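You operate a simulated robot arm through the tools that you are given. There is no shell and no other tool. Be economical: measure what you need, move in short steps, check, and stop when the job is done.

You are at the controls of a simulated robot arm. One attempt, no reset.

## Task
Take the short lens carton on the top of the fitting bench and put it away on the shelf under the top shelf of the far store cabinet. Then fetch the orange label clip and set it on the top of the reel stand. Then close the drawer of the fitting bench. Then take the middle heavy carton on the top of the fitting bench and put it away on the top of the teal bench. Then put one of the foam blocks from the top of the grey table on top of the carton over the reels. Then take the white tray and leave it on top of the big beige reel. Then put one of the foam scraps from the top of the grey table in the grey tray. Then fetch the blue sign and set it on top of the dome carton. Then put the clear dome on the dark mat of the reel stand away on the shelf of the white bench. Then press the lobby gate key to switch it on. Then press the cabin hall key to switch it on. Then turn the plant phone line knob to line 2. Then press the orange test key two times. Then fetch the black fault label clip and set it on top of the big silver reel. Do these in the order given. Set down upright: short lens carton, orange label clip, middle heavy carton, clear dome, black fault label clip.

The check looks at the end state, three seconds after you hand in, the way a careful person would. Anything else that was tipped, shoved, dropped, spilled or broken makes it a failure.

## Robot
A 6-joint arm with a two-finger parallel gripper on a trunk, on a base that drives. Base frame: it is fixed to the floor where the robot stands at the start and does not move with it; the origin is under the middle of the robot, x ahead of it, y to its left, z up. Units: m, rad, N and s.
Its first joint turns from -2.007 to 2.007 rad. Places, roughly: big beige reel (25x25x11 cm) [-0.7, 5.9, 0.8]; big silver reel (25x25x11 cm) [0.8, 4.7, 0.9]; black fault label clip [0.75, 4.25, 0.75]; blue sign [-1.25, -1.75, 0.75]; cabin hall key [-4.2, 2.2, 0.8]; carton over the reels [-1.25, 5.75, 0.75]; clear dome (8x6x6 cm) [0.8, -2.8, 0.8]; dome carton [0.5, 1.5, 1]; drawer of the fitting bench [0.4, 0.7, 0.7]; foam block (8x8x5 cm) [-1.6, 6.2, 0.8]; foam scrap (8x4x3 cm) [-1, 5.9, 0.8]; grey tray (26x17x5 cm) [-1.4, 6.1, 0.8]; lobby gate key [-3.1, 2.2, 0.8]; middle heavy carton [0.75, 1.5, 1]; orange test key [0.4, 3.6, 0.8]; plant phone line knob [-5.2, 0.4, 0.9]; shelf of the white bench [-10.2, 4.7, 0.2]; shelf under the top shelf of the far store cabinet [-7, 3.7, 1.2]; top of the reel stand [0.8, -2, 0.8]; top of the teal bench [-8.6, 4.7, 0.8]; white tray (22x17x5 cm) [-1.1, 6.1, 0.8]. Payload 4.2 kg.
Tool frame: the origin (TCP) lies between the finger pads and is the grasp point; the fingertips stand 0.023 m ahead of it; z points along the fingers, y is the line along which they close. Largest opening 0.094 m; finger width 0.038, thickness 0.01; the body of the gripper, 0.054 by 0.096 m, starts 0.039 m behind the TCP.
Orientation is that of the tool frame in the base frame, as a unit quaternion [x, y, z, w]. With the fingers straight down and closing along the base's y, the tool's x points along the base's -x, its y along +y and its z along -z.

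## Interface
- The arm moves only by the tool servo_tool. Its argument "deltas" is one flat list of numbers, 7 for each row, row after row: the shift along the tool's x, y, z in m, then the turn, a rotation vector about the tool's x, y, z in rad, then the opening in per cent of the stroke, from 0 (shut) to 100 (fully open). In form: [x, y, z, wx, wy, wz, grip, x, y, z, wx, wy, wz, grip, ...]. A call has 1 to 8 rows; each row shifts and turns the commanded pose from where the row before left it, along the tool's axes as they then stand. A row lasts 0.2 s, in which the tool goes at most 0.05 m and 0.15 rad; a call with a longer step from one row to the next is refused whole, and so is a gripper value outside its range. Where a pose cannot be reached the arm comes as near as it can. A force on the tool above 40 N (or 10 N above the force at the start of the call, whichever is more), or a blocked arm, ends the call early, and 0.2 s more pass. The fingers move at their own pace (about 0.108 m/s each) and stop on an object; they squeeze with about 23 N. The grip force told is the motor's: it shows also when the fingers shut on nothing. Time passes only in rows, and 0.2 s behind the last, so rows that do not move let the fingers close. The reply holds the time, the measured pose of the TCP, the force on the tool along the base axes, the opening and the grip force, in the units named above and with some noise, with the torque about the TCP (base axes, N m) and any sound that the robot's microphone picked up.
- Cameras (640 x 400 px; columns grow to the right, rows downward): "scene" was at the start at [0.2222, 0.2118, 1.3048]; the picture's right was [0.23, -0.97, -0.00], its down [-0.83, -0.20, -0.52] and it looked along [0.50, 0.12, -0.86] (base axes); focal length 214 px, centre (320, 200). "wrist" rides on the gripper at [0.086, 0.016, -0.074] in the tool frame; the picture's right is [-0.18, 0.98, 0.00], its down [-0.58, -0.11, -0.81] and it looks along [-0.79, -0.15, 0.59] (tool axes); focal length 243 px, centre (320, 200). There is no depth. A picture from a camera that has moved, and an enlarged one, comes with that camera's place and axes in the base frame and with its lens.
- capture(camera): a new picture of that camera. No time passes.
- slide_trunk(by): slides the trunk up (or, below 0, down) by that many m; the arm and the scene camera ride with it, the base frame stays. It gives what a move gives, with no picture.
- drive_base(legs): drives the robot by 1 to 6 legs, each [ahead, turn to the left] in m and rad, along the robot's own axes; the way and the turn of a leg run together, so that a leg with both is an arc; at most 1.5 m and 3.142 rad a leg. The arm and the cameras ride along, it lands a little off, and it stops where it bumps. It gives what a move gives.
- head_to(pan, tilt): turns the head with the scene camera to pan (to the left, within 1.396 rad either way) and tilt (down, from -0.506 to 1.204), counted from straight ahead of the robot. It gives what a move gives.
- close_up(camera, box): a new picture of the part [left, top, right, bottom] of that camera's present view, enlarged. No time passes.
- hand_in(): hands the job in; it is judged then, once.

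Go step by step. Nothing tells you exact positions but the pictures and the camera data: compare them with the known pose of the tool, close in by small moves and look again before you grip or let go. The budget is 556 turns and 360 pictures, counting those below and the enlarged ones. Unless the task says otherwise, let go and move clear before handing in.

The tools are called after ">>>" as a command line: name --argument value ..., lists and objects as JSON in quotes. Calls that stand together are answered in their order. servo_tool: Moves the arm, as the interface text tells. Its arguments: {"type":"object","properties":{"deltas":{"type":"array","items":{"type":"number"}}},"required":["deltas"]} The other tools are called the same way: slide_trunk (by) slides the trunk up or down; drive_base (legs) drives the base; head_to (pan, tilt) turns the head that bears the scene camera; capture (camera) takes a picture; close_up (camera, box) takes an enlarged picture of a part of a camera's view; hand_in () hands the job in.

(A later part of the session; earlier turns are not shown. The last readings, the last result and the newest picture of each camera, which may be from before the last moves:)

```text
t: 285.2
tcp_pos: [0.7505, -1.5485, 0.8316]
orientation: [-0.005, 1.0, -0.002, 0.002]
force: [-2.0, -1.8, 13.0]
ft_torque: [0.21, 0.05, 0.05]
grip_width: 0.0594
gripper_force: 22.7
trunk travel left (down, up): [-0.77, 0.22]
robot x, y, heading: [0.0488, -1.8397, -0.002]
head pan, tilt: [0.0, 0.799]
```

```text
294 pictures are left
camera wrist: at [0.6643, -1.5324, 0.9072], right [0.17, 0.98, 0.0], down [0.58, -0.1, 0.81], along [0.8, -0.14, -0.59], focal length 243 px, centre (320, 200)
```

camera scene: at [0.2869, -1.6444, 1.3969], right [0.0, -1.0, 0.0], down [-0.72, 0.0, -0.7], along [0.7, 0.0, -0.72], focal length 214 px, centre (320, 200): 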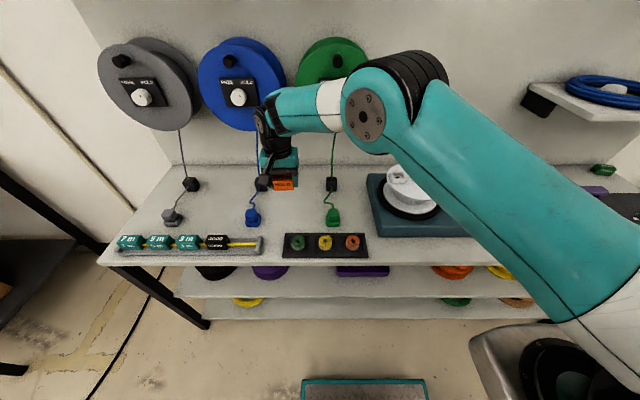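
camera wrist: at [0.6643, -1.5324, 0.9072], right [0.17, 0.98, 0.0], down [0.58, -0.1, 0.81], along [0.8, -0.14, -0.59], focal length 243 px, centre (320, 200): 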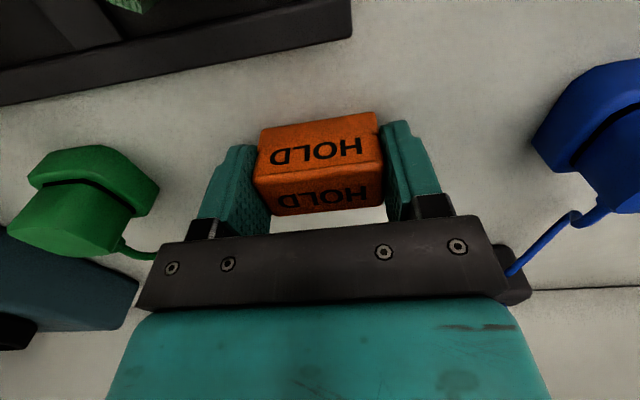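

Contact with the stand top. Release and rise.

>>> servo_tool --deltas '[0, 0, 0, 0, 0, 0, 80, 0, 0, 0, 0, 0, 0, 80, 0, 0, -0.02, 0, 0, 0, 80, 0, 0, -0.04, 0, 0, 0, 80, 0, 0, -0.04, 0, 0, 0, 80, 0.02, 0, -0.04, 0, 0, 0, 80, 0.04, 0, 0, 0, 0, 0, 80]'

>>> capture --camera "wrist"

>>> close_up --camera "scene" --box '[210, 140, 370, 240]'

```text
t: 286.8
tcp_pos: [0.6903, -1.5486, 0.9718]
orientation: [-0.006, 1.0, -0.004, 0.001]
force: [-0.5, -0.9, -0.8]
ft_torque: [0.0, 0.01, -0.01]
grip_width: 0.0752
gripper_force: 0.1
trunk travel left (down, up): [-0.77, 0.22]
robot x, y, heading: [0.0531, -1.8422, 0.002]
head pan, tilt: [0.0, 0.799]
```

```text
293 pictures are left
camera wrist: at [0.6041, -1.5317, 1.0465], right [0.17, 0.98, -0.01], down [0.58, -0.1, 0.81], along [0.79, -0.14, -0.59], focal length 243 px, centre (320, 200)
```

wrist: 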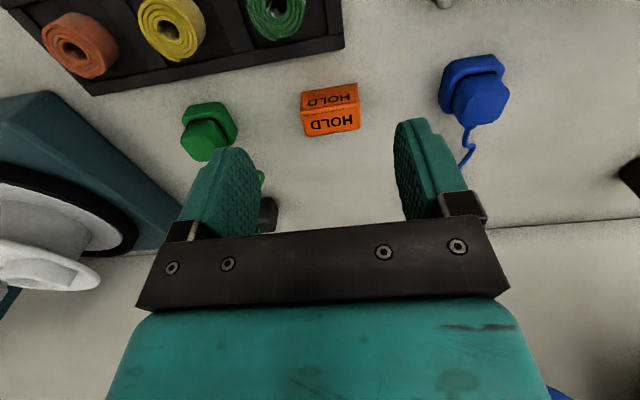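

```text
4.00 times, centred on (290, 190) of scene
camera zoom: at [0.2874, -1.6444, 1.3968], right [0.0, -1.0, 0.0], down [-0.72, 0.0, -0.7], along [0.7, 0.0, -0.72], focal length 858 px, centre (440, 240)
```

zoom: 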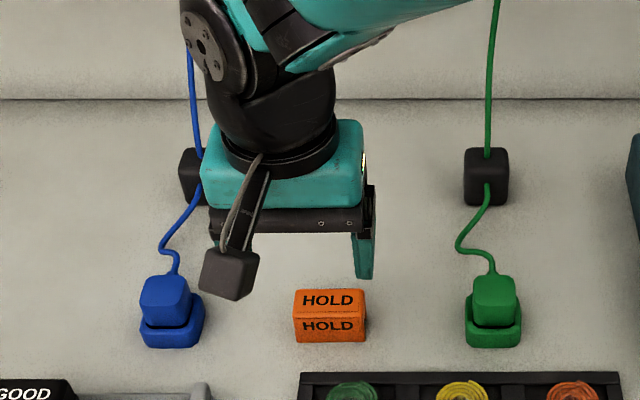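

The clip stands upright on the reel stand. Next: the drawer. I'll drive to about (−0.5, 0.75) facing the bench.

>>> drive_base --legs '[[-0.6, 0], [0, 1.571], [1.3, 0], [1.3, 0], [0, -1.571]]'

>>> head_to --pan 0.0 --tilt 0.8

>>> capture --camera "scene"

```text
t: 310.2
tcp_pos: [0.0717, 1.056, 0.9712]
orientation: [-0.003, 1.0, -0.001, 0.001]
force: [0.3, -0.4, -0.4]
ft_torque: [0.0, 0.02, 0.01]
grip_width: 0.0754
gripper_force: 0.0
trunk travel left (down, up): [-0.77, 0.22]
robot x, y, heading: [-0.5688, 0.7668, 0.0]
head pan, tilt: [0.0, 0.799]
```

```text
t: 310.8
tcp_pos: [0.0713, 1.0562, 0.9726]
orientation: [-0.002, 1.0, -0.003, 0.001]
force: [0.1, -0.5, 0.8]
ft_torque: [0.02, 0.03, -0.05]
grip_width: 0.0753
gripper_force: 0.2
trunk travel left (down, up): [-0.77, 0.22]
robot x, y, heading: [-0.5744, 0.7666, -0.006]
head pan, tilt: [0.0, 0.799]
```

```text
291 pictures are left
camera scene: at [-0.3326, 0.9623, 1.3969], right [0.0, -1.0, 0.0], down [-0.72, 0.0, -0.7], along [0.7, 0.0, -0.72], focal length 214 px, centre (320, 200)
```

scene: 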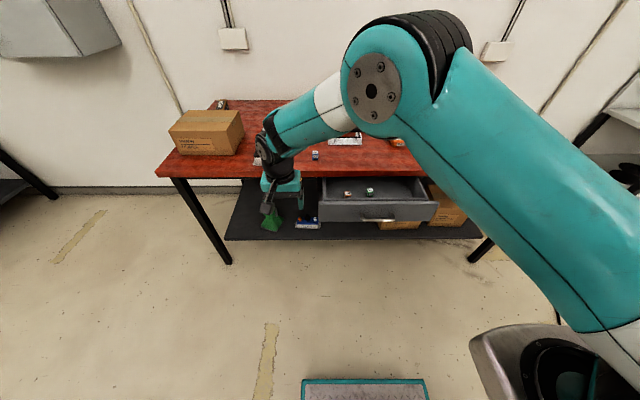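

The drawer panel is at x≈0.22, y 0.52–0.97, z 0.70–0.81 with the handle at z≈0.745. I'll push above the handle with closed, tilted fingers.

>>> drive_base --legs '[[0.15, 0]]'

>>> servo_tool --deltas '[0.0143, -0.0437, 0, 0, 0, 0, 0, 0.0143, -0.0437, 0, 0, 0, 0, 0, 0.0143, -0.0437, 0, 0, 0, 0, 0, 0.0143, -0.0437, 0, 0, 0, 0, 0, 0.0143, -0.0437, 0, 0, 0, 0, 0, 0.0143, -0.0437, 0, 0, 0, 0, 0, 0.0143, -0.0437, 0, 0, 0, 0, 0]'

>>> servo_tool --deltas '[0, 0, 0, 0, -0.131, 0, 0, 0, 0, 0, 0, -0.131, 0, 0, 0, 0, 0, 0, -0.131, 0, 0, 0, 0, 0, 0, -0.131, 0, 0, 0, 0, 0, 0, -0.131, 0, 0, 0, 0, 0, 0, -0.131, 0, 0]'

```text
t: 312.2
tcp_pos: [0.2231, 1.0541, 0.9722]
orientation: [-0.002, 1.0, -0.003, 0.001]
force: [0.0, 0.2, -0.8]
ft_torque: [0.03, 0.02, 0.01]
grip_width: 0.0752
gripper_force: 0.1
trunk travel left (down, up): [-0.77, 0.22]
robot x, y, heading: [-0.4214, 0.7674, -0.005]
head pan, tilt: [0.0, 0.799]
```

```text
t: 313.8
tcp_pos: [0.1235, 0.7488, 0.9725]
orientation: [-0.001, 1.0, -0.003, 0.001]
force: [0.0, -0.6, -0.3]
ft_torque: [-0.03, 0.01, -0.02]
grip_width: 0.0003
gripper_force: 22.8
trunk travel left (down, up): [-0.77, 0.22]
robot x, y, heading: [-0.4229, 0.7685, -0.005]
head pan, tilt: [0.0, 0.799]
```

```text
t: 315.2
tcp_pos: [0.1646, 0.7627, 0.9616]
orientation: [-0.003, 0.923, -0.001, 0.384]
force: [0.2, -0.3, 0.2]
ft_torque: [0.04, 0.03, 0.01]
grip_width: 0.0001
gripper_force: 23.6
out of reach, approached as far as the arm can: row 4, 5, 6
trunk travel left (down, up): [-0.77, 0.22]
robot x, y, heading: [-0.4177, 0.768, -0.004]
head pan, tilt: [0.0, 0.799]
```

>>> drive_base --legs '[[-0.08, 0]]'

>>> slide_trunk --by -0.168

>>> capture --camera "scene"

>>> capture --camera "wrist"

```text
t: 316.2
tcp_pos: [0.0852, 0.7638, 0.9625]
orientation: [-0.002, 0.924, -0.002, 0.383]
force: [-0.1, 0.6, -0.2]
ft_torque: [0.04, -0.01, 0.01]
grip_width: 0.0
gripper_force: 22.8
trunk travel left (down, up): [-0.77, 0.22]
robot x, y, heading: [-0.4996, 0.7635, -0.004]
head pan, tilt: [0.0, 0.799]
```

```text
t: 318.1
tcp_pos: [0.0852, 0.7627, 0.7946]
orientation: [-0.003, 0.924, -0.002, 0.383]
force: [0.4, -1.6, 1.0]
ft_torque: [-0.03, 0.0, -0.02]
grip_width: 0.0
gripper_force: 22.8
trunk travel left (down, up): [-0.602, 0.388]
robot x, y, heading: [-0.5017, 0.7654, -0.007]
head pan, tilt: [0.0, 0.799]
```

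```text
290 pictures are left
camera scene: at [-0.2611, 0.9618, 1.229], right [0.0, -1.0, 0.0], down [-0.72, 0.0, -0.7], along [0.7, 0.0, -0.72], focal length 214 px, centre (320, 200)
```

scene: 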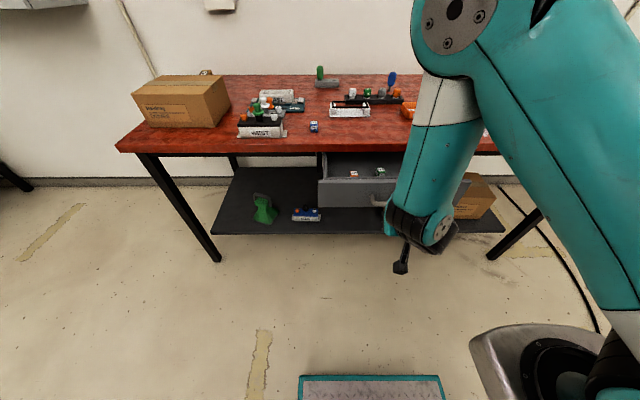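

```text
289 pictures are left
camera wrist: at [-0.0286, 0.7808, 0.7865], right [0.13, 0.98, 0.12], down [-0.16, -0.1, 0.98], along [0.98, -0.14, 0.14], focal length 243 px, centre (320, 200)
```

wrist: 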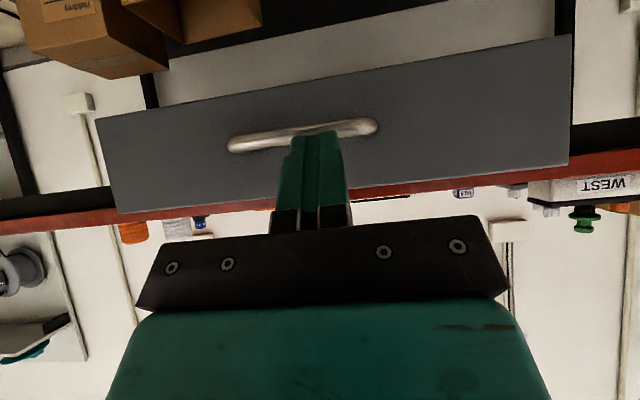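

Fingers face the panel just above the handle. Pushing forward slowly.

>>> servo_tool --deltas '[-0.0155, 0, 0.0156, 0, 0, 0, 0, -0.0155, 0, 0.0156, 0, 0, 0, 0, -0.0155, 0, 0.0156, 0, 0, 0, 0, -0.0155, 0, 0.0156, 0, 0, 0, 0, -0.0113, 0, 0.0113, 0, 0, 0, 0, -0.0113, 0, 0.0113, 0, 0, 0, 0, -0.0113, 0, 0.0113, 0, 0, 0, 0, -0.0113, 0, 0.0113, 0, 0, 0, 0]'

>>> servo_tool --deltas '[-0.0113, 0, 0.0113, 0, 0, 0, 0, -0.0113, 0, 0.0113, 0, 0, 0, 0, -0.0113, 0, 0.0113, 0, 0, 0, 0]'

>>> capture --camera "scene"

>>> capture --camera "wrist"

```text
t: 319.9
tcp_pos: [0.2378, 0.7636, 0.7947]
orientation: [-0.003, 0.924, -0.003, 0.382]
force: [-0.9, 0.3, 0.0]
ft_torque: [0.03, 0.01, -0.01]
grip_width: 0.0001
gripper_force: 23.3
trunk travel left (down, up): [-0.602, 0.388]
robot x, y, heading: [-0.4992, 0.7636, -0.005]
head pan, tilt: [0.0, 0.799]
```

```text
t: 320.7
tcp_pos: [0.2837, 0.7649, 0.7943]
orientation: [-0.002, 0.924, -0.003, 0.383]
force: [-0.2, -0.2, 0.5]
ft_torque: [-0.03, -0.01, -0.01]
grip_width: 0.0001
gripper_force: 23.1
trunk travel left (down, up): [-0.602, 0.388]
robot x, y, heading: [-0.5021, 0.7672, -0.005]
head pan, tilt: [0.0, 0.799]
```

```text
288 pictures are left
camera scene: at [-0.2612, 0.9618, 1.2289], right [0.0, -1.0, 0.0], down [-0.72, 0.0, -0.7], along [0.7, 0.0, -0.72], focal length 214 px, centre (320, 200)
```

scene: 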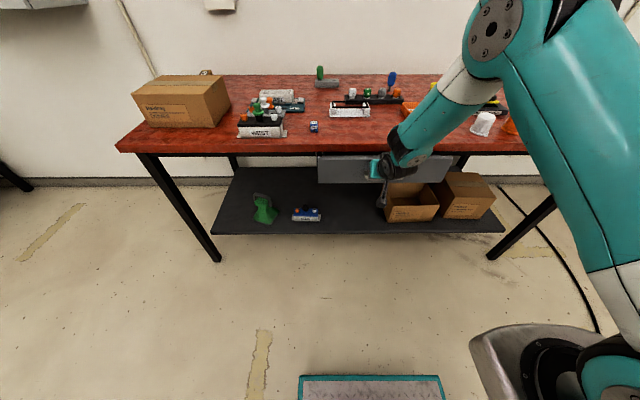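

```text
287 pictures are left
camera wrist: at [0.171, 0.781, 0.7857], right [0.13, 0.98, 0.12], down [-0.16, -0.1, 0.98], along [0.98, -0.14, 0.14], focal length 243 px, centre (320, 200)
```

wrist: 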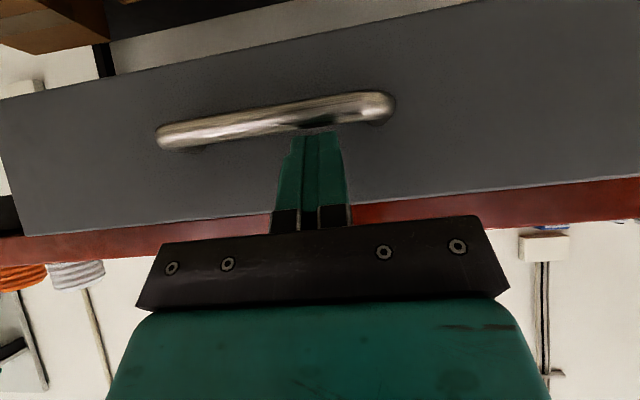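

The drawer moves smoothly. Continue until it stops.

>>> servo_tool --deltas '[-0.0085, 0, 0.0085, 0, 0, 0, 0, -0.0085, 0, 0.0085, 0, 0, 0, 0, -0.0085, 0, 0.0085, 0, 0, 0, 0, -0.0071, 0, 0.0071, 0, 0, 0, 0, -0.0057, 0, 0.0057, 0, 0, 0, 0, -0.0057, 0, 0.0057, 0, 0, 0, 0]'

>>> capture --camera "scene"

>>> capture --camera "wrist"

```text
t: 322.1
tcp_pos: [0.341, 0.7635, 0.7924]
orientation: [-0.003, 0.926, -0.003, 0.378]
force: [-19.3, 0.8, 7.6]
ft_torque: [0.0, -0.11, 0.0]
grip_width: 0.0
gripper_force: 23.0
trunk travel left (down, up): [-0.602, 0.388]
robot x, y, heading: [-0.4985, 0.7659, -0.005]
head pan, tilt: [0.0, 0.799]
stopped in row 6: the force on the tool passed its limit (the readings are from after the stop); the commanded pose is now the measured one
```

```text
286 pictures are left
camera scene: at [-0.2622, 0.9617, 1.2292], right [0.0, -1.0, 0.0], down [-0.72, 0.0, -0.7], along [0.7, 0.0, -0.72], focal length 214 px, centre (320, 200)
```

scene: 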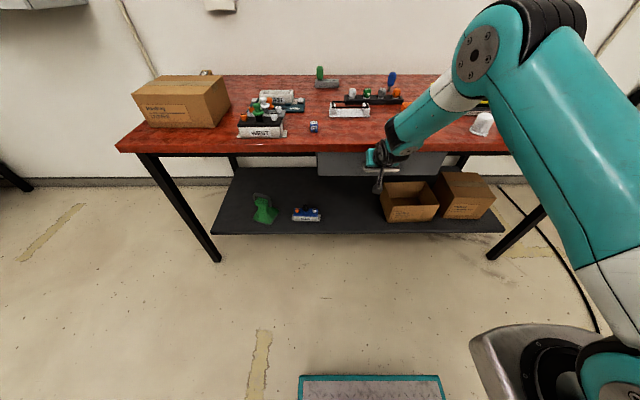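

```text
285 pictures are left
camera wrist: at [0.2274, 0.7818, 0.7861], right [0.13, 0.98, 0.12], down [-0.15, -0.1, 0.98], along [0.98, -0.14, 0.13], focal length 243 px, centre (320, 200)
```

wrist: 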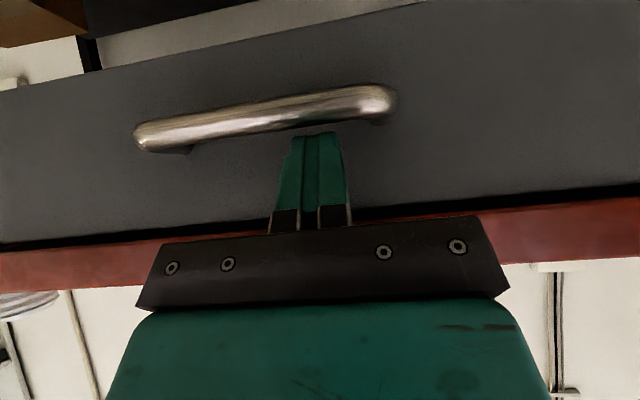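

The drawer is closed. Retract, raise, and drive round to the left end of the bench for the heavy carton.

>>> servo_tool --deltas '[0.0282, 0, -0.0283, 0, 0, 0, 0, 0.0282, 0, -0.0283, 0, 0, 0, 0, 0.0282, 0, -0.0283, 0, 0, 0, 0, 0.0282, 0, -0.0283, 0, 0, 0, 0]'

>>> slide_trunk --by 0.2

>>> drive_base --legs '[[-0.1, 0], [0, 1.571], [1.45, 0], [0, -1.571], [1.1, 0], [0, -1.4]]'

>>> head_to --pan 0.0 --tilt 0.5

>>> capture --camera "scene"

```text
t: 323.1
tcp_pos: [0.1825, 0.7634, 0.7945]
orientation: [-0.003, 0.926, -0.002, 0.378]
force: [-0.1, 1.3, -0.9]
ft_torque: [0.0, -0.04, 0.01]
grip_width: 0.0
gripper_force: 22.8
trunk travel left (down, up): [-0.602, 0.388]
robot x, y, heading: [-0.4974, 0.7695, -0.005]
head pan, tilt: [0.0, 0.799]
```

```text
t: 325.3
tcp_pos: [0.1838, 0.764, 0.9942]
orientation: [-0.003, 0.926, -0.003, 0.379]
force: [0.0, 0.8, -0.1]
ft_torque: [-0.02, 0.0, 0.04]
grip_width: 0.0
gripper_force: 22.9
trunk travel left (down, up): [-0.802, 0.188]
robot x, y, heading: [-0.5007, 0.7665, -0.004]
head pan, tilt: [0.0, 0.799]
```

```text
t: 344.6
tcp_pos: [0.8849, 2.1901, 0.9891]
orientation: [-0.006, 0.934, -0.011, 0.357]
force: [0.2, 0.2, 0.8]
ft_torque: [0.03, -0.01, -0.03]
grip_width: 0.0
gripper_force: 23.0
trunk travel left (down, up): [-0.802, 0.188]
robot x, y, heading: [0.228, 2.2084, -0.019]
head pan, tilt: [0.0, 0.799]
stopped in leg 5: the robot was blocked; the commanded pose is now the measured one
```

```text
t: 345.4
tcp_pos: [0.8861, 2.1915, 0.9886]
orientation: [-0.006, 0.934, -0.011, 0.357]
force: [-0.3, 0.5, -0.9]
ft_torque: [-0.03, 0.01, 0.02]
grip_width: 0.0001
gripper_force: 22.7
trunk travel left (down, up): [-0.802, 0.188]
robot x, y, heading: [0.2333, 2.2057, -0.021]
head pan, tilt: [0.0, 0.499]
```

```text
284 pictures are left
camera scene: at [0.4711, 2.3976, 1.4576], right [-0.02, -1.0, 0.0], down [-0.47, 0.01, -0.88], along [0.88, -0.02, -0.47], focal length 214 px, centre (320, 200)
```

scene: 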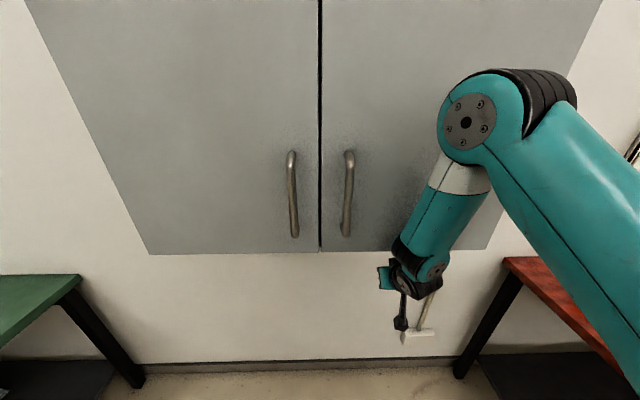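

The elbow met the wall cabinet. I'll back off and come in diagonally towards the heavy carton from the bench's left end.

>>> drive_base --legs '[[-0.53, 0], [0, 0.74], [0.53, 0], [0, -1.655], [0.3, 0]]'

>>> head_to --pan 0.0 --tilt 0.5

>>> capture --camera "scene"

```text
t: 358.8
tcp_pos: [0.6752, 1.7934, 0.9837]
orientation: [0.409, 0.84, -0.167, 0.315]
force: [0.2, -0.2, 0.0]
ft_torque: [-0.01, 0.02, 0.01]
grip_width: 0.0
gripper_force: 23.0
trunk travel left (down, up): [-0.802, 0.188]
robot x, y, heading: [0.2811, 2.3265, -0.928]
head pan, tilt: [0.0, 0.499]
```

```text
t: 359.4
tcp_pos: [0.6748, 1.7935, 0.9826]
orientation: [0.409, 0.84, -0.166, 0.315]
force: [0.4, 0.1, -1.3]
ft_torque: [-0.01, -0.04, 0.02]
grip_width: 0.0
gripper_force: 23.1
trunk travel left (down, up): [-0.802, 0.188]
robot x, y, heading: [0.283, 2.3302, -0.931]
head pan, tilt: [0.0, 0.499]
```

```text
283 pictures are left
camera scene: at [0.5879, 2.2501, 1.4549], right [-0.8, -0.6, 0.0], down [-0.29, 0.38, -0.88], along [0.52, -0.71, -0.48], focal length 214 px, centre (320, 200)
```

scene: 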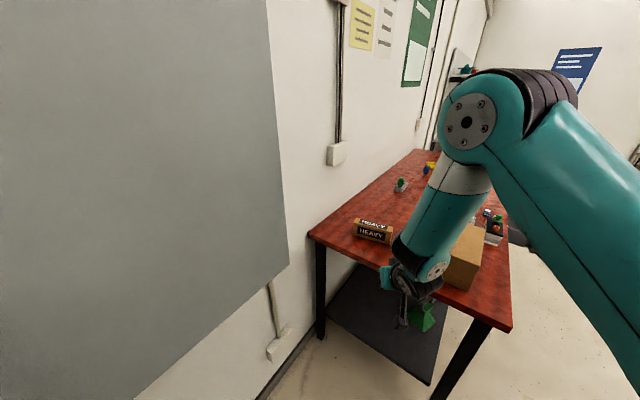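

>>> close_up --camera "scene" --box '[300, 190, 420, 265]'

>>> capture --camera "wrist"

```text
5.33 times, centred on (360, 228) of scene
camera zoom: at [0.5879, 2.2501, 1.4549], right [-0.8, -0.6, 0.0], down [-0.29, 0.38, -0.88], along [0.52, -0.71, -0.48], focal length 1144 px, centre (107, 53)
```

zoom: 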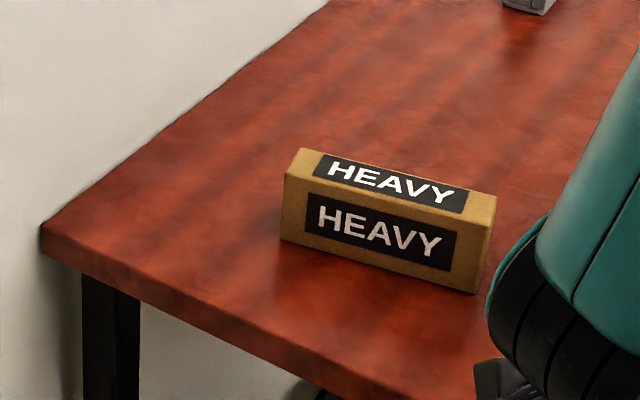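

```text
281 pictures are left
camera wrist: at [0.6182, 1.8953, 0.9819], right [0.86, 0.49, 0.1], down [-0.13, 0.03, 0.99], along [0.49, -0.87, 0.09], focal length 243 px, centre (320, 200)
```

wrist: 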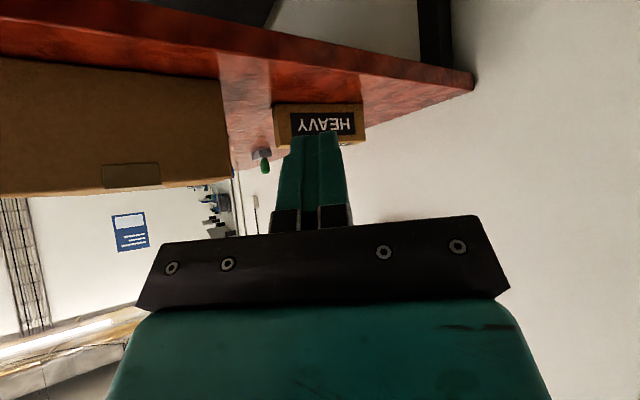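

The HEAVY carton (≈16×4.5×6.5 cm) is centred near (0.853, 1.50), long side nearly along x. I'll raise a bit, straighten and yaw the tool, then drive closer.

>>> slide_trunk --by 0.1

>>> servo_tool --deltas '[0, 0, 0, 0, 0.1456, 0, 100, 0, 0, 0, 0, 0.1456, 0, 100, 0, 0, 0, 0, 0.1456, 0, 100, 0, 0, 0, 0, 0.1456, 0, 100, 0, 0, 0, 0, 0.1456, 0, 100]'

>>> servo_tool --deltas '[0, 0, 0, 0, 0, -0.1412, 100, 0, 0, 0, 0, 0, -0.1412, 100, 0, 0, 0, 0, 0, -0.1412, 100, 0, 0, 0, 0, 0, -0.1412, 100, 0, 0, 0, 0, 0, -0.1412, 100, 0, 0, 0, 0, 0, -0.1412, 100, 0, 0, 0, 0, 0, -0.1412, 100, 0, 0, 0, 0, 0, -0.1412, 100]'

>>> drive_base --legs '[[0.2, 0]]'

>>> capture --camera "wrist"

>>> capture --camera "scene"

```text
t: 360.7
tcp_pos: [0.6746, 1.7943, 1.0823]
orientation: [0.409, 0.84, -0.166, 0.314]
force: [0.1, -0.3, -0.5]
ft_torque: [0.02, 0.0, 0.0]
grip_width: 0.0004
gripper_force: 23.1
trunk travel left (down, up): [-0.902, 0.088]
robot x, y, heading: [0.2804, 2.3264, -0.932]
head pan, tilt: [0.0, 0.499]
```

```text
t: 361.9
tcp_pos: [0.6754, 1.7945, 1.0835]
orientation: [0.44, 0.898, -0.009, -0.006]
force: [0.3, 0.9, -0.3]
ft_torque: [-0.01, -0.03, -0.02]
grip_width: 0.0941
gripper_force: 0.0
trunk travel left (down, up): [-0.902, 0.088]
robot x, y, heading: [0.2852, 2.3307, -0.934]
head pan, tilt: [0.0, 0.499]
```

```text
t: 363.7
tcp_pos: [0.6742, 1.7945, 1.084]
orientation: [-0.109, 0.994, -0.006, -0.009]
force: [-0.5, -0.1, -0.4]
ft_torque: [-0.03, -0.01, 0.0]
grip_width: 0.0937
gripper_force: 0.2
trunk travel left (down, up): [-0.902, 0.088]
robot x, y, heading: [0.2776, 2.3254, -0.931]
head pan, tilt: [0.0, 0.499]
```

```text
t: 365.3
tcp_pos: [0.794, 1.6334, 1.0824]
orientation: [-0.107, 0.994, -0.006, -0.009]
force: [-0.1, 0.3, -0.3]
ft_torque: [-0.02, 0.01, -0.02]
grip_width: 0.0941
gripper_force: 0.1
trunk travel left (down, up): [-0.902, 0.088]
robot x, y, heading: [0.4008, 2.1659, -0.931]
head pan, tilt: [0.0, 0.499]
```

```text
280 pictures are left
camera wrist: at [0.7074, 1.6321, 1.1601], right [-0.03, 1.0, -0.01], down [0.61, 0.03, 0.8], along [0.8, 0.02, -0.61], focal length 243 px, centre (320, 200)
```

wrist: 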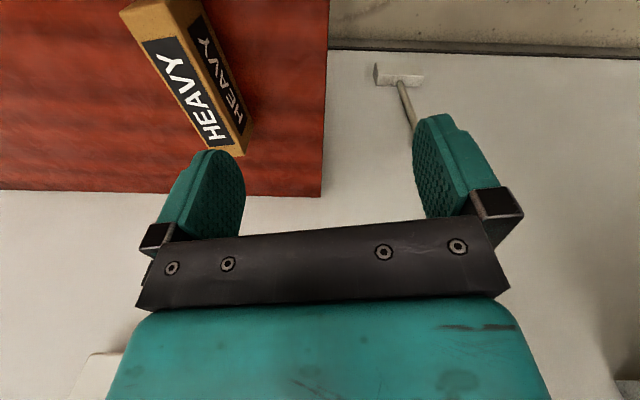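

```text
279 pictures are left
camera scene: at [0.707, 2.0889, 1.5549], right [-0.8, -0.59, 0.0], down [-0.28, 0.38, -0.88], along [0.52, -0.71, -0.48], focal length 214 px, centre (320, 200)
```

scene: 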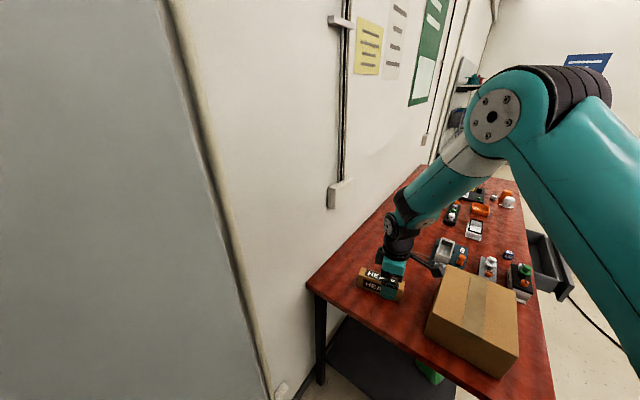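

I notice the drawer seems to be open again – my finger may have hooked the handle on retreat. Checking.

>>> close_up --camera "scene" --box '[420, 170, 600, 310]'

```text
2.86 times, centred on (510, 240) of scene
camera zoom: at [0.707, 2.0889, 1.5549], right [-0.8, -0.59, 0.0], down [-0.28, 0.38, -0.88], along [0.52, -0.71, -0.48], focal length 613 px, centre (-223, 86)
```

zoom: 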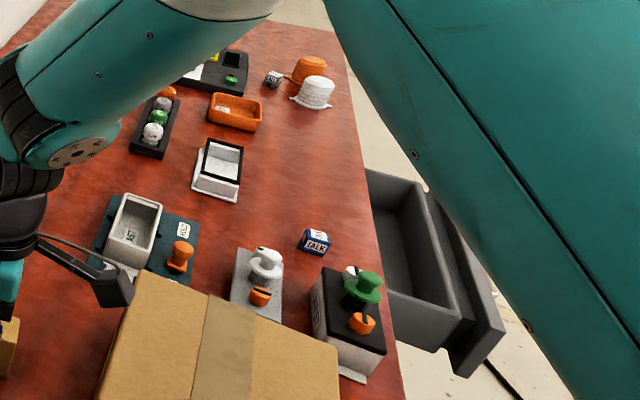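

Yes, it was pulled open again. I'll go back and close it, this time pushing beside the handle so nothing can hook.

>>> drive_base --legs '[[-0.5, 0], [0, -0.985], [0.9, 0], [0.9, 0], [0, 1.916]]'

>>> servo_tool --deltas '[0, 0, 0, 0, 0, 0.1412, 0, 0, 0, 0, 0, 0, 0.1412, 0, 0, 0, 0, 0, 0, 0.1412, 0, 0, 0, 0, 0, 0, 0.1412, 0, 0, 0, 0, 0, 0, 0.1412, 0, 0, 0, 0, 0, 0, 0.1412, 0, 0, 0, 0, 0, 0, 0.1412, 0, 0, 0, 0, 0, 0, 0.1412, 0]'

>>> servo_tool --deltas '[0, 0, 0, 0, -0.131, 0, 0, 0, 0, 0, 0, -0.131, 0, 0, 0, 0, 0, 0, -0.131, 0, 0, 0, 0, 0, 0, -0.131, 0, 0, 0, 0, 0, 0, -0.131, 0, 0, 0, 0, 0, 0, -0.131, 0, 0]'

>>> head_to --pan 0.0 --tilt 0.8

>>> capture --camera "scene"

```text
t: 384.1
tcp_pos: [0.1638, 0.8777, 1.0822]
orientation: [-0.554, 0.833, -0.01, -0.006]
force: [0.1, 0.3, -0.7]
ft_torque: [0.02, -0.01, 0.01]
grip_width: 0.0941
gripper_force: 0.1
trunk travel left (down, up): [-0.902, 0.088]
robot x, y, heading: [-0.4932, 0.865, 0.026]
head pan, tilt: [0.0, 0.499]
```

```text
t: 385.9
tcp_pos: [0.1639, 0.8775, 1.0825]
orientation: [-0.02, 1.0, -0.011, 0.0]
force: [-0.1, -0.4, -0.3]
ft_torque: [-0.02, 0.01, -0.02]
grip_width: 0.0
gripper_force: 22.5
trunk travel left (down, up): [-0.902, 0.088]
robot x, y, heading: [-0.5, 0.8625, 0.022]
head pan, tilt: [0.0, 0.499]
```

```text
t: 387.3
tcp_pos: [0.1617, 0.8788, 1.0841]
orientation: [-0.024, 0.923, -0.002, 0.384]
force: [-0.2, 0.6, -0.6]
ft_torque: [0.03, 0.0, -0.03]
grip_width: 0.0
gripper_force: 23.0
trunk travel left (down, up): [-0.902, 0.088]
robot x, y, heading: [-0.4977, 0.864, 0.023]
head pan, tilt: [0.0, 0.499]
```

```text
t: 388.1
tcp_pos: [0.1638, 0.8783, 1.0836]
orientation: [-0.023, 0.924, -0.002, 0.382]
force: [-0.3, 0.1, 0.1]
ft_torque: [0.01, 0.03, -0.01]
grip_width: 0.0
gripper_force: 22.8
trunk travel left (down, up): [-0.902, 0.088]
robot x, y, heading: [-0.5, 0.8657, 0.029]
head pan, tilt: [0.0, 0.799]
```

```text
277 pictures are left
camera scene: at [-0.2668, 1.0667, 1.529], right [0.02, -1.0, 0.0], down [-0.72, -0.02, -0.7], along [0.7, 0.02, -0.72], focal length 214 px, centre (320, 200)
```

scene: 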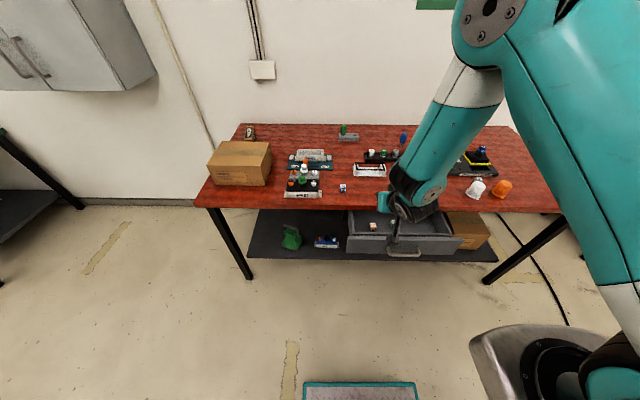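

>>> servo_tool --deltas '[0.02, 0.022, -0.02, 0, 0, 0, 0]'

>>> drive_base --legs '[[-0.05, 0]]'

>>> slide_trunk --by -0.288

>>> capture --camera "wrist"

```text
t: 388.5
tcp_pos: [0.1345, 0.8975, 1.0834]
orientation: [-0.024, 0.924, -0.001, 0.382]
force: [0.6, -0.1, 0.0]
ft_torque: [0.03, 0.0, 0.0]
grip_width: 0.0
gripper_force: 23.1
trunk travel left (down, up): [-0.902, 0.088]
robot x, y, heading: [-0.5009, 0.8643, 0.02]
head pan, tilt: [0.0, 0.799]
```

```text
t: 389.4
tcp_pos: [0.0848, 0.8964, 1.0833]
orientation: [-0.024, 0.923, -0.002, 0.384]
force: [0.7, 0.2, 0.3]
ft_torque: [0.02, 0.02, -0.01]
grip_width: 0.0
gripper_force: 23.1
trunk travel left (down, up): [-0.902, 0.088]
robot x, y, heading: [-0.5469, 0.8648, 0.026]
head pan, tilt: [0.0, 0.799]
```

```text
t: 392.3
tcp_pos: [0.0846, 0.8968, 0.7956]
orientation: [-0.023, 0.924, -0.003, 0.383]
force: [-0.1, 0.3, 0.1]
ft_torque: [0.0, 0.0, 0.0]
grip_width: 0.0001
gripper_force: 23.1
trunk travel left (down, up): [-0.614, 0.376]
robot x, y, heading: [-0.5487, 0.8651, 0.023]
head pan, tilt: [0.0, 0.799]
```

```text
276 pictures are left
camera wrist: at [-0.0294, 0.9095, 0.7871], right [0.09, 0.99, 0.11], down [-0.15, -0.09, 0.98], along [0.98, -0.1, 0.15], focal length 243 px, centre (320, 200)
```

wrist: 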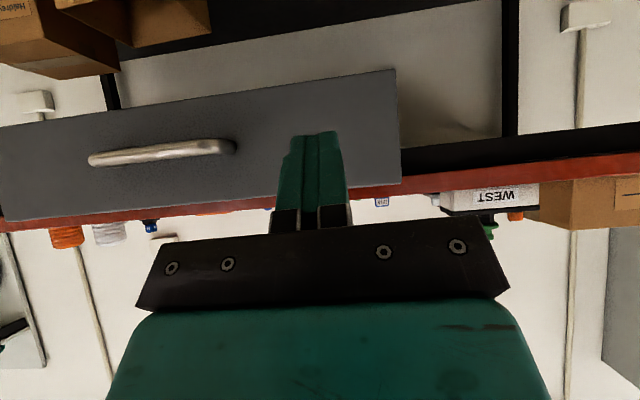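

Clear of the handle. Push.

>>> servo_tool --deltas '[-0.0155, 0, 0.0156, 0, 0, 0, 0, -0.0155, 0, 0.0156, 0, 0, 0, 0, -0.0155, 0, 0.0156, 0, 0, 0, 0, -0.0155, 0, 0.0156, 0, 0, 0, 0, -0.0113, 0, 0.0113, 0, 0, 0, 0, -0.0113, 0, 0.0113, 0, 0, 0, 0, -0.0113, 0, 0.0113, 0, 0, 0, 0, -0.0113, 0, 0.0113, 0, 0, 0, 0]'

>>> servo_tool --deltas '[-0.0113, 0, 0.0113, 0, 0, 0, 0, -0.0113, 0, 0.0113, 0, 0, 0, 0, -0.0113, 0, 0.0113, 0, 0, 0, 0, -0.0085, 0, 0.0085, 0, 0, 0, 0, -0.0085, 0, 0.0085, 0, 0, 0, 0, -0.0085, 0, 0.0085, 0, 0, 0, 0, -0.0071, 0, 0.0071, 0, 0, 0, 0]'

>>> servo_tool --deltas '[-0.0057, 0, 0.0057, 0, 0, 0, 0, -0.0057, 0, 0.0057, 0, 0, 0, 0]'

>>> capture --camera "wrist"

```text
t: 394.1
tcp_pos: [0.2372, 0.9047, 0.7954]
orientation: [-0.024, 0.924, -0.001, 0.383]
force: [-0.2, 0.1, -0.4]
ft_torque: [-0.01, 0.0, -0.03]
grip_width: 0.0
gripper_force: 23.0
trunk travel left (down, up): [-0.614, 0.376]
robot x, y, heading: [-0.548, 0.8663, 0.02]
head pan, tilt: [0.0, 0.799]
```

```text
t: 395.7
tcp_pos: [0.3314, 0.9076, 0.7939]
orientation: [-0.023, 0.923, -0.003, 0.384]
force: [0.0, -0.8, 1.1]
ft_torque: [0.01, 0.05, 0.02]
grip_width: 0.0
gripper_force: 22.9
trunk travel left (down, up): [-0.614, 0.376]
robot x, y, heading: [-0.5501, 0.8626, 0.024]
head pan, tilt: [0.0, 0.799]
```

```text
t: 396.3
tcp_pos: [0.3403, 0.9076, 0.7928]
orientation: [-0.024, 0.926, -0.002, 0.377]
force: [-17.9, -0.6, 5.7]
ft_torque: [-0.05, -0.13, -0.07]
grip_width: 0.0
gripper_force: 23.3
trunk travel left (down, up): [-0.614, 0.376]
robot x, y, heading: [-0.5508, 0.8656, 0.027]
head pan, tilt: [0.0, 0.799]
stopped in row 2: the force on the tool passed its limit (the readings are from after the stop); the commanded pose is now the measured one
```

```text
275 pictures are left
camera wrist: at [0.2262, 0.9207, 0.7858], right [0.09, 0.99, 0.11], down [-0.14, -0.09, 0.99], along [0.99, -0.1, 0.13], focal length 243 px, centre (320, 200)
```

wrist: 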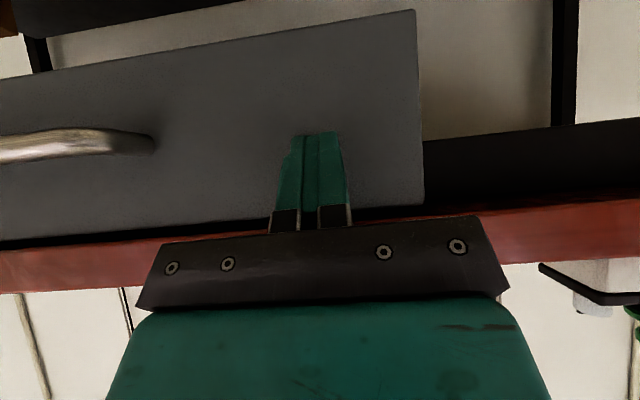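

Closed. Retract slowly and verify it stays.

>>> servo_tool --deltas '[0.014, 0, -0.014, 0, 0, 0, 0, 0.0282, 0, -0.0283, 0, 0, 0, 0, 0.0282, 0, -0.0283, 0, 0, 0, 0, 0.0282, 0, -0.0283, 0, 0, 0, 0]'

>>> capture --camera "wrist"

>>> slide_trunk --by 0.285

>>> capture --camera "scene"

```text
t: 397.3
tcp_pos: [0.2015, 0.901, 0.794]
orientation: [-0.025, 0.926, -0.002, 0.377]
force: [0.7, -0.6, -0.4]
ft_torque: [-0.01, -0.01, -0.03]
grip_width: 0.0001
gripper_force: 22.9
trunk travel left (down, up): [-0.614, 0.376]
robot x, y, heading: [-0.55, 0.8644, 0.019]
head pan, tilt: [0.0, 0.799]
```

```text
274 pictures are left
camera wrist: at [0.0889, 0.9139, 0.7871], right [0.09, 0.99, 0.11], down [-0.15, -0.09, 0.99], along [0.99, -0.1, 0.14], focal length 243 px, centre (320, 200)
```

wrist: 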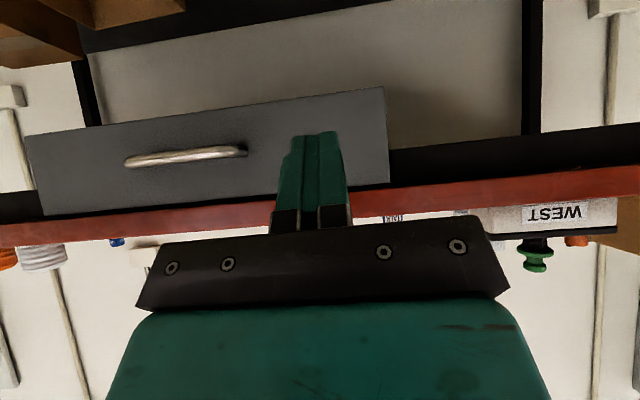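

```text
t: 400.2
tcp_pos: [0.2034, 0.9014, 1.0795]
orientation: [-0.024, 0.925, -0.002, 0.378]
force: [0.4, 1.2, 0.2]
ft_torque: [0.01, -0.02, 0.03]
grip_width: 0.0
gripper_force: 22.9
trunk travel left (down, up): [-0.899, 0.091]
robot x, y, heading: [-0.5498, 0.8627, 0.021]
head pan, tilt: [0.0, 0.799]
```

```text
273 pictures are left
camera scene: at [-0.3171, 1.0655, 1.5259], right [0.02, -1.0, 0.0], down [-0.72, -0.02, -0.7], along [0.7, 0.02, -0.72], focal length 214 px, centre (320, 200)
```

scene: 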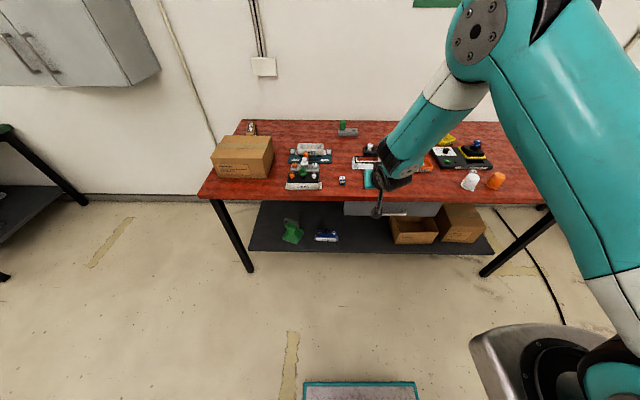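

The drawer stays closed. Reorient the tool and return to the heavy carton.

>>> servo_tool --deltas '[0, 0, 0, 0, 0.131, 0, 100, 0, 0, 0, 0, 0.131, 0, 100, 0, 0, 0, 0, 0.131, 0, 100, 0, 0, 0, 0, 0.131, 0, 100, 0, 0, 0, 0, 0.131, 0, 100, 0, 0, 0, 0, 0.121, 0, 100, 0.05, 0, 0, 0, 0, 0, 100, 0.05, 0, 0, 0, 0, 0, 100]'

>>> servo_tool --deltas '[0, 0, 0, 0, 0, -0.1412, 100, 0, 0, 0, 0, 0, -0.1412, 100, 0, 0, 0, 0, 0, -0.1412, 100, 0, 0, 0, 0, 0, -0.1412, 100, 0, 0, 0, 0, 0, -0.1412, 100, 0, 0, 0, 0, 0, -0.1412, 100, 0, 0, 0, 0, 0, -0.1412, 100, 0, 0, 0, 0, 0, -0.1412, 100]'

>>> drive_base --legs '[[0, 1.185], [0.91, 0], [0.91, 0], [0, -2.137], [0.5, 0]]'

>>> head_to --pan 0.0 --tilt 0.6

>>> capture --camera "scene"

>>> capture --camera "wrist"

```text
t: 402.0
tcp_pos: [0.1018, 0.8986, 1.0783]
orientation: [-0.022, 1.0, -0.011, 0.0]
force: [0.1, -0.3, -0.5]
ft_torque: [0.0, 0.04, 0.01]
grip_width: 0.0941
gripper_force: 0.1
trunk travel left (down, up): [-0.899, 0.091]
robot x, y, heading: [-0.551, 0.864, 0.021]
head pan, tilt: [0.0, 0.799]
```

```text
t: 403.8
tcp_pos: [0.1032, 0.8984, 1.0806]
orientation: [-0.555, 0.832, -0.01, -0.006]
force: [0.2, -0.7, -0.3]
ft_torque: [-0.01, 0.06, 0.01]
grip_width: 0.094
gripper_force: 0.0
trunk travel left (down, up): [-0.899, 0.091]
robot x, y, heading: [-0.5494, 0.8622, 0.025]
head pan, tilt: [0.0, 0.799]
```

```text
t: 418.8
tcp_pos: [0.749, 2.6079, 1.0775]
orientation: [-0.566, 0.824, -0.002, -0.012]
force: [-6.8, -0.3, 2.9]
ft_torque: [0.04, -0.81, 0.03]
grip_width: 0.0941
gripper_force: 0.0
trunk travel left (down, up): [-0.899, 0.091]
robot x, y, heading: [0.1046, 2.5615, 0.034]
head pan, tilt: [0.0, 0.799]
stopped in leg 4: the force on the tool passed its limit (the readings are from after the stop); the commanded pose is now the measured one
```

```text
t: 419.5
tcp_pos: [0.7487, 2.6073, 1.0776]
orientation: [-0.566, 0.824, -0.002, -0.012]
force: [-12.5, 1.5, 1.9]
ft_torque: [-0.2, -1.21, 0.25]
grip_width: 0.0937
gripper_force: 0.0
trunk travel left (down, up): [-0.899, 0.091]
robot x, y, heading: [0.1058, 2.5666, 0.033]
head pan, tilt: [0.0, 0.6]
```

```text
272 pictures are left
camera scene: at [0.3421, 2.7665, 1.5429], right [0.03, -1.0, 0.0], down [-0.56, -0.02, -0.83], along [0.82, 0.03, -0.56], focal length 214 px, centre (320, 200)
```

scene: 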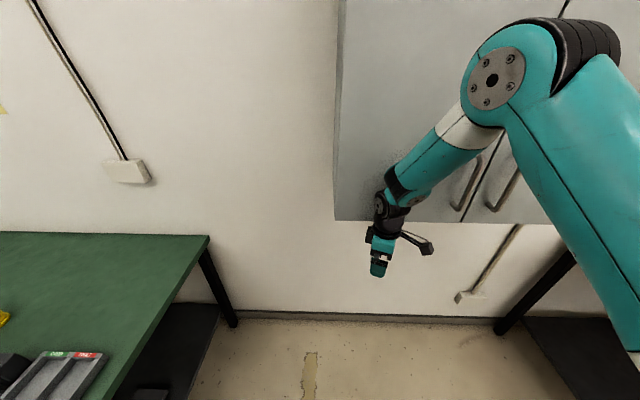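

```text
271 pictures are left
camera wrist: at [0.705, 2.5353, 1.1547], right [-0.85, 0.52, 0.01], down [0.32, 0.52, 0.79], along [0.41, 0.68, -0.61], focal length 243 px, centre (320, 200)
```

wrist: 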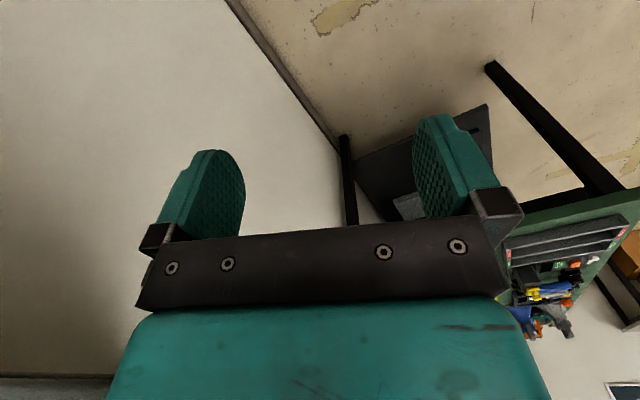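

The wrist touched the wall cabinet. Back off straight and approach diagonally.

>>> drive_base --legs '[[-0.3, 0], [0, -0.72], [0.45, 0], [0, -0.25], [0.26, 0]]'

>>> capture --camera "wrist"

>>> capture --camera "scene"

```text
t: 428.1
tcp_pos: [0.713, 1.5556, 1.0774]
orientation: [-0.118, 0.993, 0.003, -0.011]
force: [0.3, 0.1, -0.1]
ft_torque: [0.02, -0.04, 0.01]
grip_width: 0.0939
gripper_force: 0.0
trunk travel left (down, up): [-0.899, 0.091]
robot x, y, heading: [0.3122, 2.0605, -0.933]
head pan, tilt: [0.0, 0.6]
```

```text
270 pictures are left
camera wrist: at [0.628, 1.5507, 1.1546], right [-0.05, 1.0, 0.01], down [0.61, 0.03, 0.79], along [0.79, 0.05, -0.61], focal length 243 px, centre (320, 200)
```

wrist: 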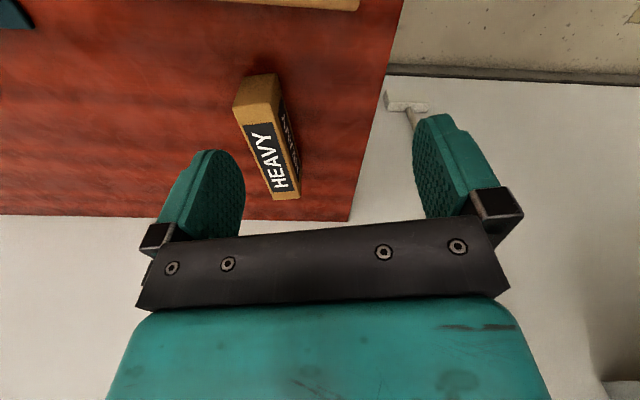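

```text
269 pictures are left
camera scene: at [0.6133, 1.9838, 1.5428], right [-0.8, -0.6, 0.0], down [-0.34, 0.45, -0.83], along [0.49, -0.66, -0.56], focal length 214 px, centre (320, 200)
```

scene: 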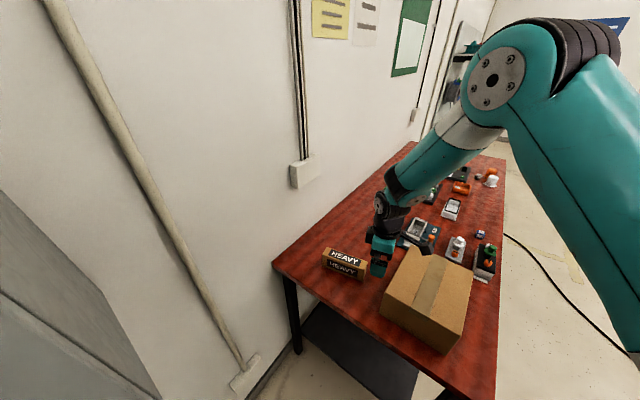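

The drawer remains closed in this view. Moving above the heavy carton's centre (0.852, 1.502).

>>> servo_tool --deltas '[-0.0306, -0.0212, 0.025, 0, 0, 0, 100, -0.0306, -0.0212, 0.025, 0, 0, 0, 100, -0.0306, -0.0212, 0.025, 0, 0, 0, 100, -0.0306, -0.0212, 0.025, 0, 0, 0, 100, 0, 0, 0, 0, 0, 0.06, 100]'

>>> capture --camera "wrist"

>>> close_up --camera "scene" --box '[290, 200, 450, 300]'

```text
t: 429.3
tcp_pos: [0.8501, 1.5029, 0.9735]
orientation: [-0.089, 0.996, 0.003, -0.011]
force: [-0.4, 0.2, -0.4]
ft_torque: [-0.01, 0.01, 0.0]
grip_width: 0.0939
gripper_force: 0.0
trunk travel left (down, up): [-0.899, 0.091]
robot x, y, heading: [0.3068, 2.0623, -0.928]
head pan, tilt: [0.0, 0.6]
```

```text
268 pictures are left
camera wrist: at [0.7645, 1.5032, 1.0513], right [0.01, 1.0, 0.0], down [0.61, -0.01, 0.79], along [0.79, 0.0, -0.61], focal length 243 px, centre (320, 200)
```

wrist: 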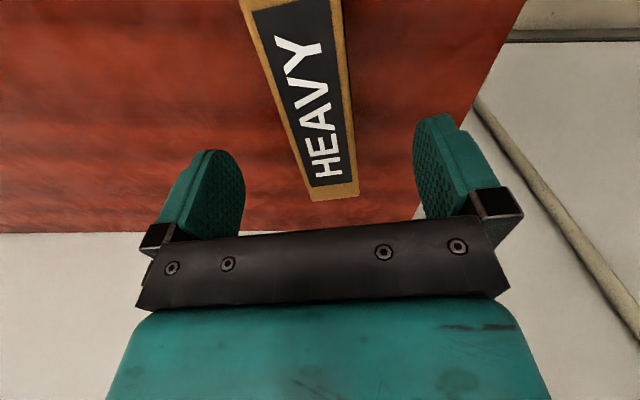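

```text
4.00 times, centred on (370, 250) of scene
camera zoom: at [0.6133, 1.9838, 1.5428], right [-0.8, -0.6, 0.0], down [-0.34, 0.45, -0.83], along [0.49, -0.66, -0.56], focal length 858 px, centre (120, 0)
```

zoom: 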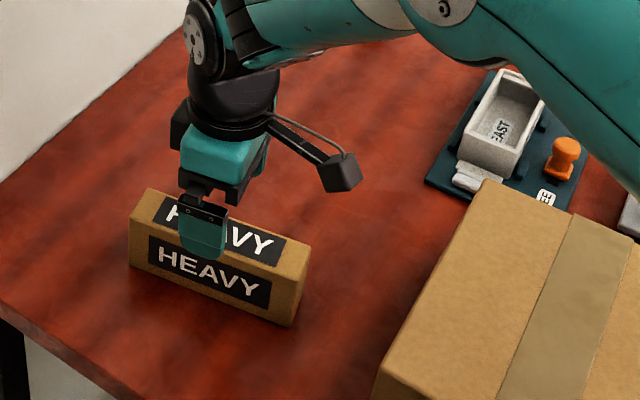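

Well aligned. Descend and grip.

>>> servo_tool --deltas '[0, -0.003, 0.03, 0, 0, 0, 100, 0, 0, 0.03, 0, 0, 0, 100, 0, 0, 0.025, 0, 0, 0, 100, 0, 0, 0, 0, 0, 0, 0, 0, 0, 0, 0, 0, 0, 0, 0, 0, 0, 0, 0, 0, 0]'

>>> servo_tool --deltas '[0, 0, -0.02, 0, 0, 0, 0, 0, 0, -0.02, 0, 0, 0, 0, 0, 0, 0, 0, 0, 0, 0]'

>>> capture --camera "wrist"

```text
t: 430.7
tcp_pos: [0.847, 1.4991, 0.8897]
orientation: [-0.089, 0.996, 0.003, -0.011]
force: [0.8, -1.7, -0.2]
ft_torque: [-0.26, -0.01, 0.15]
grip_width: 0.044
gripper_force: 23.1
trunk travel left (down, up): [-0.899, 0.091]
robot x, y, heading: [0.309, 2.0609, -0.932]
head pan, tilt: [0.0, 0.6]
```

```text
t: 431.5
tcp_pos: [0.8504, 1.4991, 0.9291]
orientation: [-0.09, 0.996, 0.004, -0.011]
force: [-0.3, -0.2, -8.2]
ft_torque: [-0.01, 0.04, -0.04]
grip_width: 0.0439
gripper_force: 23.1
trunk travel left (down, up): [-0.899, 0.091]
robot x, y, heading: [0.3102, 2.059, -0.933]
head pan, tilt: [0.0, 0.6]
```

```text
266 pictures are left
camera wrist: at [0.7638, 1.5006, 1.0058], right [0.01, 1.0, 0.0], down [0.61, -0.01, 0.79], along [0.79, 0.0, -0.61], focal length 243 px, centre (320, 200)
```

wrist: 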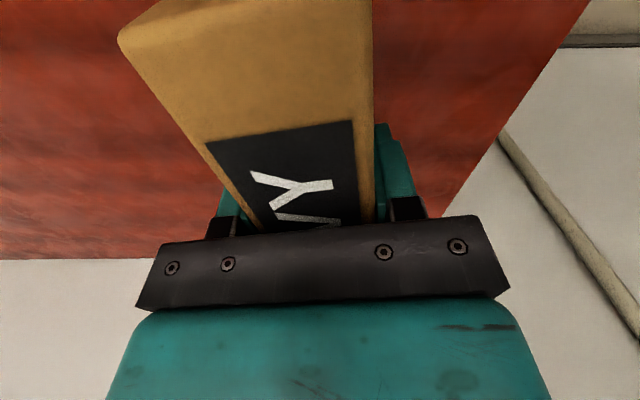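

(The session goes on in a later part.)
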